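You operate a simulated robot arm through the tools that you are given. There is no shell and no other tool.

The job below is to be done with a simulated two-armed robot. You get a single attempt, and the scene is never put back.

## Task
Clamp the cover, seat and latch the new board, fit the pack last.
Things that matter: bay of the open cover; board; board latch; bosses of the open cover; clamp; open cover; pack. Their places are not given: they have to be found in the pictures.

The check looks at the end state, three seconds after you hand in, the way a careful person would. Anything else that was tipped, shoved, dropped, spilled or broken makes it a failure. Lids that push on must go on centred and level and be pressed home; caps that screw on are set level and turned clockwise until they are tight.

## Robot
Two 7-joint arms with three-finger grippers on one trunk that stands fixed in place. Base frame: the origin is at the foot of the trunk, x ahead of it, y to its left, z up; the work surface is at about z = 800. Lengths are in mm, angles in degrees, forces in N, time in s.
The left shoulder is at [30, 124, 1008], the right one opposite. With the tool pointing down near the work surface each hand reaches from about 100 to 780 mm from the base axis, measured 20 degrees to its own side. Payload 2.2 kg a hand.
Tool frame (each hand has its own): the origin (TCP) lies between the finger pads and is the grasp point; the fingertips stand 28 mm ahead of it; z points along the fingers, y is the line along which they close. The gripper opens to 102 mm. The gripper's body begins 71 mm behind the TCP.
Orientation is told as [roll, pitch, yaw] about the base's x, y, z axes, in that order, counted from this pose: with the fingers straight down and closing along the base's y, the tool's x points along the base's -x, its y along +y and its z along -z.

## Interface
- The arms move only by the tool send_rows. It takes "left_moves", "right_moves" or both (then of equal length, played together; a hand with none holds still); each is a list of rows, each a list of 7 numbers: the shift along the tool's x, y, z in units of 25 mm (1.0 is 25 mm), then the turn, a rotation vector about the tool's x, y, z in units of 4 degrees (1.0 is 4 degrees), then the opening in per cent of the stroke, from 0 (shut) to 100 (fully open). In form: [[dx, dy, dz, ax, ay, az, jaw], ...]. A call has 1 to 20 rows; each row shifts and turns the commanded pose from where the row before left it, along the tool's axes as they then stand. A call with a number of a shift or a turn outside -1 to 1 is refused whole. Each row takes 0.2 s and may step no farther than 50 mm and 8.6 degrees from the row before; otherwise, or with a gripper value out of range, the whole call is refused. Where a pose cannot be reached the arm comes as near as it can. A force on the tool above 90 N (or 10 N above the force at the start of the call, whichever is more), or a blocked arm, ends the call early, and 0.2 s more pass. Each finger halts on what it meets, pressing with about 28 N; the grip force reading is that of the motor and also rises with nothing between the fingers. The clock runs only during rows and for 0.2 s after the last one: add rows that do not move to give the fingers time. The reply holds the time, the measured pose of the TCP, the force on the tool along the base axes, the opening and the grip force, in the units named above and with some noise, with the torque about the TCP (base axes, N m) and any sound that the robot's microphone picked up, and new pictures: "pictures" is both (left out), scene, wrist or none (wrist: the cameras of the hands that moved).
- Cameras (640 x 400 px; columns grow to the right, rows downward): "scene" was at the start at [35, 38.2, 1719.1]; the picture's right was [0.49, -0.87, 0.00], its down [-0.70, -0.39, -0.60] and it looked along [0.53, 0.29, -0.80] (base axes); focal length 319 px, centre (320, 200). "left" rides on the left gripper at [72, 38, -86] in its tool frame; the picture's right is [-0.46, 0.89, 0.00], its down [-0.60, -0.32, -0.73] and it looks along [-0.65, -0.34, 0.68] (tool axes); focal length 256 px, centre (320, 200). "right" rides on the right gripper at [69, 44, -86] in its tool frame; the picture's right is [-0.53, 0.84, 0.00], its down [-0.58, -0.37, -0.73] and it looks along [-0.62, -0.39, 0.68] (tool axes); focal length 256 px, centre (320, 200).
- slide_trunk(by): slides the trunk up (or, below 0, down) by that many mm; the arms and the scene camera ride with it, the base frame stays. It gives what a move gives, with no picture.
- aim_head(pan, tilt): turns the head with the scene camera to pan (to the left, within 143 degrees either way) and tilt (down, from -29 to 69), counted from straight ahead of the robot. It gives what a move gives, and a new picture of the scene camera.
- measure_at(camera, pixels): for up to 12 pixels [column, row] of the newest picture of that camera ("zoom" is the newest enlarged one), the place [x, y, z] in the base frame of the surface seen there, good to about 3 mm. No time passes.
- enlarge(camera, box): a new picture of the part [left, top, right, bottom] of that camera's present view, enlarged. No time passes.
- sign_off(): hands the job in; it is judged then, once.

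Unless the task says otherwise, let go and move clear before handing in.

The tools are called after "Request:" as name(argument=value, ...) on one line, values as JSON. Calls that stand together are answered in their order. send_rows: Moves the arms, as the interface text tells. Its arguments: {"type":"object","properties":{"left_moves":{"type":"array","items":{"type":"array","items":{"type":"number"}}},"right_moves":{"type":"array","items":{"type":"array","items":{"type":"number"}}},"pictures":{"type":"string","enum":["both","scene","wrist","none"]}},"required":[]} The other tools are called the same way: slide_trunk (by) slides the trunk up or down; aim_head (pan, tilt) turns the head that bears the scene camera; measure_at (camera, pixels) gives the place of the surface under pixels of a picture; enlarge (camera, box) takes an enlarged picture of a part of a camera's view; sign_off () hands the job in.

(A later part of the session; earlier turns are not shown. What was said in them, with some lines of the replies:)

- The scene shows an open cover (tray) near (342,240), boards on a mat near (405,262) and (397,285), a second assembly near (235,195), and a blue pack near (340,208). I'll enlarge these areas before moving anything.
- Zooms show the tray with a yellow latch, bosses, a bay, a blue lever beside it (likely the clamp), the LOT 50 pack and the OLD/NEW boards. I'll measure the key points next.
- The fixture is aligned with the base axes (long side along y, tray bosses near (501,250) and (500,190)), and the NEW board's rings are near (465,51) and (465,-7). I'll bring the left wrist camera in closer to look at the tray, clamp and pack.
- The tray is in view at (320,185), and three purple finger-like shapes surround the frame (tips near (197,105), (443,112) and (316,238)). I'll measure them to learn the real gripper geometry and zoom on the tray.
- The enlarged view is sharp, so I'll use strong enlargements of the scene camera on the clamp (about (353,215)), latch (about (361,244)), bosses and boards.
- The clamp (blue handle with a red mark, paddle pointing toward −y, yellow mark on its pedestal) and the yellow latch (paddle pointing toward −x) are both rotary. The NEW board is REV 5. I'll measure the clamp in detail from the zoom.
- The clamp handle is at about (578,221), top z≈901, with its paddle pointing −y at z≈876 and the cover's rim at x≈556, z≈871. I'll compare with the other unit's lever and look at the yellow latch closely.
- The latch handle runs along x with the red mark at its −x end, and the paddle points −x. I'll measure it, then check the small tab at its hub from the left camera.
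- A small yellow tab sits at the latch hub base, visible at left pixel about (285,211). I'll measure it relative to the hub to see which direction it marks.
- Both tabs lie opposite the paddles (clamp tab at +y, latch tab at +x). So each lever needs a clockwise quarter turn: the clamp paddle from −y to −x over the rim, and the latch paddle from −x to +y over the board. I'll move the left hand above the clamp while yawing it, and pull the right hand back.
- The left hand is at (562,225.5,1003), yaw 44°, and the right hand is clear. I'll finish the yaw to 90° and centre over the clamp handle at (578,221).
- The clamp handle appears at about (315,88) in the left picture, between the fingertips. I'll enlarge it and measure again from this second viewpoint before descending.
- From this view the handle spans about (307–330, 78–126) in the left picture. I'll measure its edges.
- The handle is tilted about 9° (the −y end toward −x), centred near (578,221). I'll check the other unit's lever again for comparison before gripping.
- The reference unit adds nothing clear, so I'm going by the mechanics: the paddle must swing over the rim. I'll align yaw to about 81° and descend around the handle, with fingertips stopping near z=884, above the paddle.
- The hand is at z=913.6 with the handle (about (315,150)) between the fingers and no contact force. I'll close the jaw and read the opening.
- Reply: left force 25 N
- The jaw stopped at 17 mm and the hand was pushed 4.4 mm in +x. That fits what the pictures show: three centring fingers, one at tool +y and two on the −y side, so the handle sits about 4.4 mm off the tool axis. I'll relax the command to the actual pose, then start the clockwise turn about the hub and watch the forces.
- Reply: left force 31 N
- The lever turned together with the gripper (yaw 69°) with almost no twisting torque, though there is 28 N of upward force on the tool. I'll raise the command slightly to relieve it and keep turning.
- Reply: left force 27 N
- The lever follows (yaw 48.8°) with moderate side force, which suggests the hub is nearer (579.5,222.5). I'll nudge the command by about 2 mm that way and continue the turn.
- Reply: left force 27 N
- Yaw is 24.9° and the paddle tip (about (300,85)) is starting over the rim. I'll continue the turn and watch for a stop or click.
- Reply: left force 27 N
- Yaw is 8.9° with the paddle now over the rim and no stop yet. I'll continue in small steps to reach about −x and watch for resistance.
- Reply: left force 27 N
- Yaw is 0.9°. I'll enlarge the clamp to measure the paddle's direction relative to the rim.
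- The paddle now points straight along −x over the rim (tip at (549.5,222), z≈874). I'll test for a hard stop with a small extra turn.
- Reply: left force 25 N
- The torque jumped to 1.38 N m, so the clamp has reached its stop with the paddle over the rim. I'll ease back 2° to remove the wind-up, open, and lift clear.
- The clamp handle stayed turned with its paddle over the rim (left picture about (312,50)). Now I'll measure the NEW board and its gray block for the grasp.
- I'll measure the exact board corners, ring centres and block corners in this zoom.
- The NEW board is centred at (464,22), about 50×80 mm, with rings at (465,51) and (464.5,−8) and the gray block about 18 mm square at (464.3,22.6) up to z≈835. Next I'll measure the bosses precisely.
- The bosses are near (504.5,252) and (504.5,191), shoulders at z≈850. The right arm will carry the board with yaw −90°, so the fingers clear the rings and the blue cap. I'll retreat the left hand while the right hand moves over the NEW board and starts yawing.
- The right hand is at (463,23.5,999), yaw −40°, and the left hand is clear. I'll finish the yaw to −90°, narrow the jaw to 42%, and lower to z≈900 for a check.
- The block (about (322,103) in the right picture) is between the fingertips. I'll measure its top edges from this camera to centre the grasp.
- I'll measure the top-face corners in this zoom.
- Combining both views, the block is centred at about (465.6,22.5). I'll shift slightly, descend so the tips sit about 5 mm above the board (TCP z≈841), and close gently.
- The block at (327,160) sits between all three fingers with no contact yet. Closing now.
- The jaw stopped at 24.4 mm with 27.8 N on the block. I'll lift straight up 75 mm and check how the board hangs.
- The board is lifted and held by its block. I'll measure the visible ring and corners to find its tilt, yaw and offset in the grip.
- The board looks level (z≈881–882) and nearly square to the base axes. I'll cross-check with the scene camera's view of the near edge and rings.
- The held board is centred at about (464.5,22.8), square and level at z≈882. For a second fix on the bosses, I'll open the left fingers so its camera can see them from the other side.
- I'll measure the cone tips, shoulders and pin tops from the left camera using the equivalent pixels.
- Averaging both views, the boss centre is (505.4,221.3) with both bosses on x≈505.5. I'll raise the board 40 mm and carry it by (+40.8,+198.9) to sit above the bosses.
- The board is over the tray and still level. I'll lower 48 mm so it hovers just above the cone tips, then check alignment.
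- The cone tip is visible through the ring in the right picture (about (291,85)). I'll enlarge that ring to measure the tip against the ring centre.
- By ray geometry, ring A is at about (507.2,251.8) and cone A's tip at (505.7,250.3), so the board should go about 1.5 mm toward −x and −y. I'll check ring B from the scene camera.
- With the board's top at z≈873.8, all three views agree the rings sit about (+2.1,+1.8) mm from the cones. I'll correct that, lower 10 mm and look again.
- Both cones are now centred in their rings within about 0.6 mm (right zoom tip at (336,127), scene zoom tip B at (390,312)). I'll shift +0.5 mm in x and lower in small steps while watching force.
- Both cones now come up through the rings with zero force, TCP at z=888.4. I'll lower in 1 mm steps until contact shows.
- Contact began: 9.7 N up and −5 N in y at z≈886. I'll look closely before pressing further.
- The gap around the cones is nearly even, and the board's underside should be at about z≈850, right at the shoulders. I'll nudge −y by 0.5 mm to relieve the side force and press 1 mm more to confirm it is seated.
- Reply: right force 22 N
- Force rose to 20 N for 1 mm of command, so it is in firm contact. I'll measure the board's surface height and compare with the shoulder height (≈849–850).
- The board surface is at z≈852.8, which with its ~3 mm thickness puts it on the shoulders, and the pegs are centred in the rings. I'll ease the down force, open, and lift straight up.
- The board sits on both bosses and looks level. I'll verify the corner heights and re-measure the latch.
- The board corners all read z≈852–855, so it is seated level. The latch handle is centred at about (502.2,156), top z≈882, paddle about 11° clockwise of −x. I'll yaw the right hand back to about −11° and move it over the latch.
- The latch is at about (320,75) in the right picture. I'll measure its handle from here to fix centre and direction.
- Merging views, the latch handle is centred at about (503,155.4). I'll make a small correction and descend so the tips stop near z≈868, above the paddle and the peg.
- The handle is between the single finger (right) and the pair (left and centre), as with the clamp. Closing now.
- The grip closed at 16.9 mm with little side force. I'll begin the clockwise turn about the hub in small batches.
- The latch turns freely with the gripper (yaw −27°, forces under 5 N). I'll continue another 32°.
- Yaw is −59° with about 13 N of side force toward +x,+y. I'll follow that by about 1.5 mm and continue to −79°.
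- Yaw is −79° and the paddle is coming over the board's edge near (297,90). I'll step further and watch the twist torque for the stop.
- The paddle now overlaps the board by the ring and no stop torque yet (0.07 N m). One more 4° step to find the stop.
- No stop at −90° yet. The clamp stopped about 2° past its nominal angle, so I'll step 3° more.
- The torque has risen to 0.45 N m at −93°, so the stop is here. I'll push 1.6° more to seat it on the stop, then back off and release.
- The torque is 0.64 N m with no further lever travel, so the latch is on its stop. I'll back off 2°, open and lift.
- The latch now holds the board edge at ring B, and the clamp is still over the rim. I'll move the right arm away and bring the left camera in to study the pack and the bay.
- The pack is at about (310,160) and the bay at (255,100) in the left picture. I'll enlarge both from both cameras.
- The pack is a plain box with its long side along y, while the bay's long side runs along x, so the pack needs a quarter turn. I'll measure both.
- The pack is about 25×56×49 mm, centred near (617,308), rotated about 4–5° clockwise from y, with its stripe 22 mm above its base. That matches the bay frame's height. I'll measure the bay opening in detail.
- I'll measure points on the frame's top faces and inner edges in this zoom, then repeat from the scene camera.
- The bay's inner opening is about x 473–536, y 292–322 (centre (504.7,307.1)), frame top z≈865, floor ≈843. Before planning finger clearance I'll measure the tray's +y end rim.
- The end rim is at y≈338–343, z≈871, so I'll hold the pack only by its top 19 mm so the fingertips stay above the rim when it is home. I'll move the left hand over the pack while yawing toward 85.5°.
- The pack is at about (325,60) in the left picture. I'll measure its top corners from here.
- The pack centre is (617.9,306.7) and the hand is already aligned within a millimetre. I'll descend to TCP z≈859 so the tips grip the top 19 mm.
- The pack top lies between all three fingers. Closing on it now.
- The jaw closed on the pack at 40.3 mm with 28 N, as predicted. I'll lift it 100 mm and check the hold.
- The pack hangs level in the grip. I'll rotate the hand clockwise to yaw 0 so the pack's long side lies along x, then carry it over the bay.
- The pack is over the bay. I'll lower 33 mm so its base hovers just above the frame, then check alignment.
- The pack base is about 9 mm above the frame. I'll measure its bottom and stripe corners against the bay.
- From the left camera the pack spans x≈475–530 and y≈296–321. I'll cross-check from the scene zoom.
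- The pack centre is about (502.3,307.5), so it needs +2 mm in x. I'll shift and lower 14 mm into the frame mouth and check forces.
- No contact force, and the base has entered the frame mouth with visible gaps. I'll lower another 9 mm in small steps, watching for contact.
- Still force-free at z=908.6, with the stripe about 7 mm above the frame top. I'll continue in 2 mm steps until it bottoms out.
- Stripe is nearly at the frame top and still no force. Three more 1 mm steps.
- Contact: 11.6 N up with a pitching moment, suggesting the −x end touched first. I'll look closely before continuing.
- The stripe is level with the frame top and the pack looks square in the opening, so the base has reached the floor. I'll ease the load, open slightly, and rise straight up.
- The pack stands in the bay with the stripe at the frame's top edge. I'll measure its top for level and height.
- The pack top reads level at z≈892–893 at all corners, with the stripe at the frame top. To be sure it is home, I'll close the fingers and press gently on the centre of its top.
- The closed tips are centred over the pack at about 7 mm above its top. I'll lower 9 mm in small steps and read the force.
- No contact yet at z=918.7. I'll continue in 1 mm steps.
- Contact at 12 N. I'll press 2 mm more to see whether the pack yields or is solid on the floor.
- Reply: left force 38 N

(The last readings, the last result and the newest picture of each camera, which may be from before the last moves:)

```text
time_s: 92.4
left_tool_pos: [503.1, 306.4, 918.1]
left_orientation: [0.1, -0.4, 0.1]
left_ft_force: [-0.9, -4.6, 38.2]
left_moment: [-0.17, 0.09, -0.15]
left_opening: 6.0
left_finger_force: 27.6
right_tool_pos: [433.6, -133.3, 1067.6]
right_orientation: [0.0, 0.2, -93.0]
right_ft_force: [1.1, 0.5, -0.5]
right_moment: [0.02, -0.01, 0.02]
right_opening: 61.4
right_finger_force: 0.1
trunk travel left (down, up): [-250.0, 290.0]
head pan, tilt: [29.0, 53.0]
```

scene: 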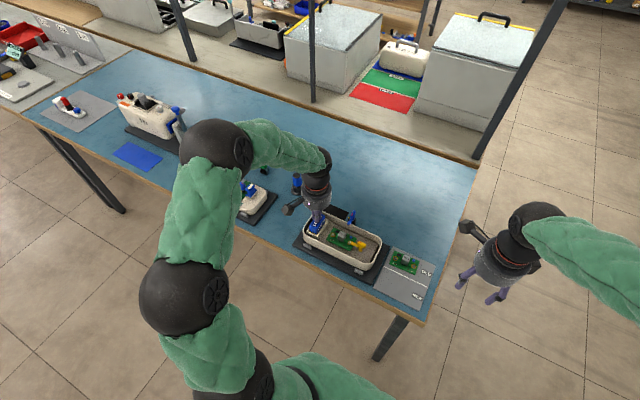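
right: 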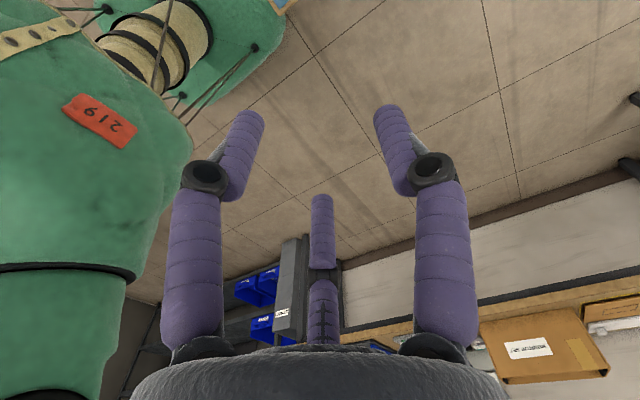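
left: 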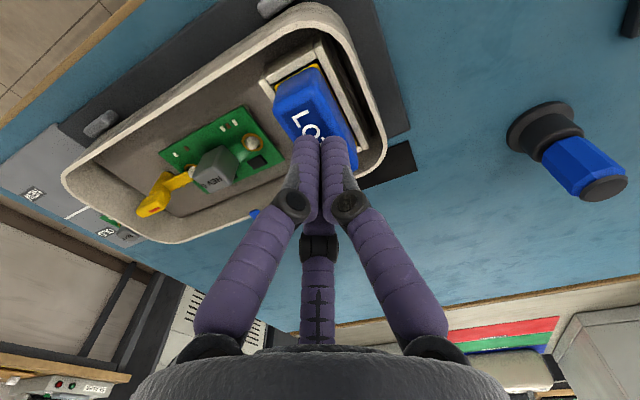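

Force rose to 38 N without any travel, so the pack is solidly home. I'll lift straight up and retreat the left arm, then inspect everything.

Request:
send_rows(left_moves=[[0, 0, -0.3, 0, 0, 0, 0], [0, 0, -0.8, 0, 0, 0, 0], [0, 0, -1, 0, 0, 0, 10], [0, 0, -1, 0, 0, 0, 30], [0, 0, -1, 0, 0, 0, 30], [0, 0, -1, 0, 0, 0, 50], [0.6, 0.8, -0.8, 0, 0, 0, 50], [0.6, 0.8, -0.8, 0, 0, 0, 50], [0.6, 0.8, 0, 0, 0, 0, 50], [0.6, 0.8, 0, 0, 0, 0, 50], [0.6, 0.8, 0, 0, 0, 0, 100], [0, 0, 0, 0, 0, 0, 100]], pictures="both")

Request:
enlarge(camera="scene", box=[290, 195, 386, 275])

Request:
enlarge(camera="left", box=[180, 60, 350, 210])

```text
time_s: 95.0
left_tool_pos: [427.3, 407.3, 1081.1]
left_orientation: [0.0, 0.0, 0.0]
left_ft_force: [0.3, 0.2, -0.3]
left_moment: [0.04, 0.0, -0.01]
left_opening: 101.8
left_finger_force: 0.0
right_tool_pos: [436.2, -132.4, 1067.6]
right_orientation: [0.0, 0.1, -93.0]
right_ft_force: [-0.7, -0.3, 0.7]
right_moment: [0.02, 0.0, 0.01]
right_opening: 61.3
right_finger_force: 0.2
trunk travel left (down, up): [-250.0, 290.0]
head pan, tilt: [29.0, 53.0]
```

scene: 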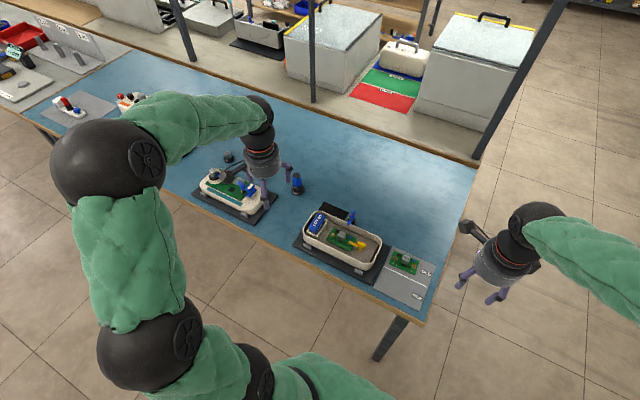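
left: 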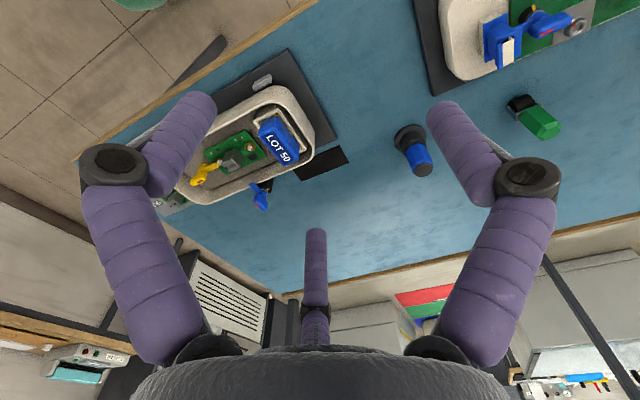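

```text
5.00 times, centred on (338, 235) of scene
```

zoom: 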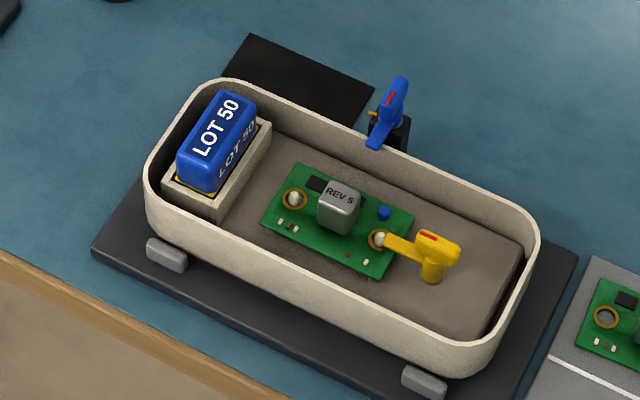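

```text
2.67 times, centred on (265, 135) of left
```

zoom: 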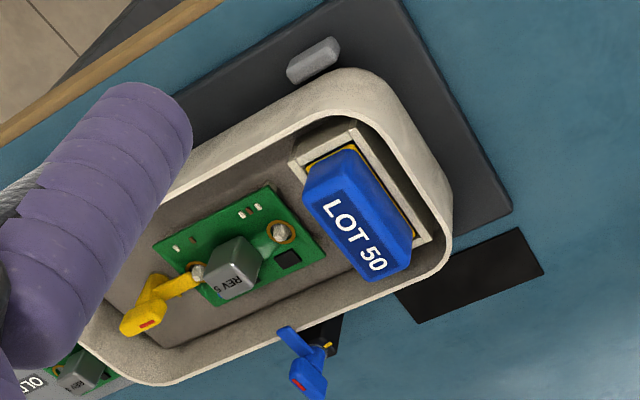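

Everything appears in place: clamp paddle over the rim, board latched, pack home. I'll do a last close check of both levers' angles and the cover position.

Request:
enlarge(camera="scene", box=[336, 198, 368, 226])

Request:
measure_at(camera="zoom", pixels=[[320, 200], [300, 250], [340, 150], [330, 100]])

Request:
enlarge(camera="scene", box=[340, 230, 372, 256])

```text
14.29 times, centred on (352, 212) of scene
```

zoom: 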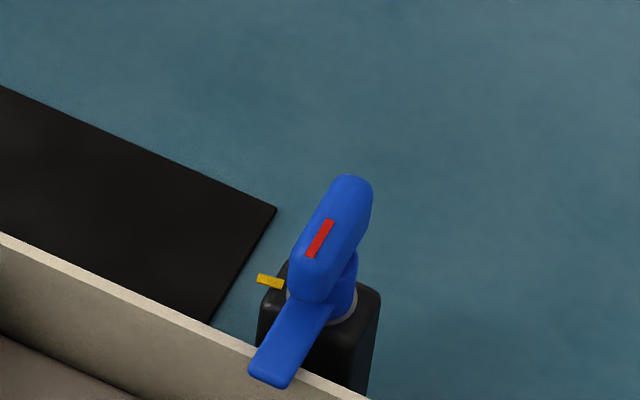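

```text
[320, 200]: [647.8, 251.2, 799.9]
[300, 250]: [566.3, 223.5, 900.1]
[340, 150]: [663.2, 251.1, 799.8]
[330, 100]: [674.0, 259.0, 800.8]
```

```text
15.38 times, centred on (356, 243) of scene
```

zoom: 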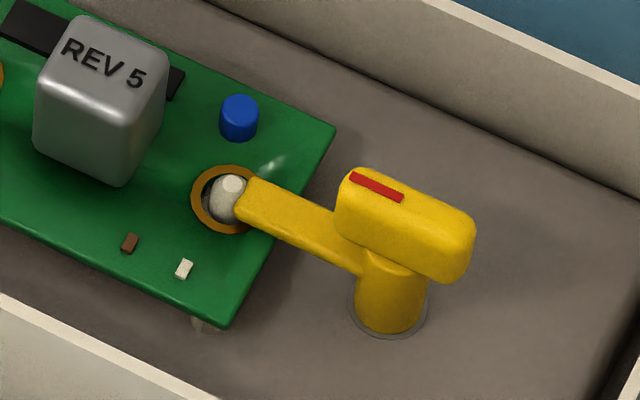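

Both levers sit on their stops: the clamp paddle points straight over the rim, and the latch paddle points along y over the board's edge. The board is level on both bosses, the pack is home, and both hands are open and clear. Handing in.

Request:
sign_off()

```text
The job is handed in.
```

The cover is clamped, the NEW (REV 5) board is seated and latched, and the LOT 50 pack went in last. I handed the job in with both hands open and clear.

- **Clamp:** turned a quarter turn clockwise until it hit its stop; its paddle now lies over the cover's rim.
- **Board:** both pegs are through the rings, and it sits level on the bosses.
- **Latch:** turned a quarter turn clockwise until the resistance rose. Its paddle covers the board's edge, but only narrowly (about 2 mm by my measurements).
- **Pack:** turned to match the bay and lowered until its stripe was level with the frame top. A 38 N press on top gave no further movement.

The interface text describes two-finger grippers, but the pictures and grip readings fit three centring fingers, so I planned the grips for three. In the final pictures the OLD board was still on its pad, and I saw nothing tipped or dropped.
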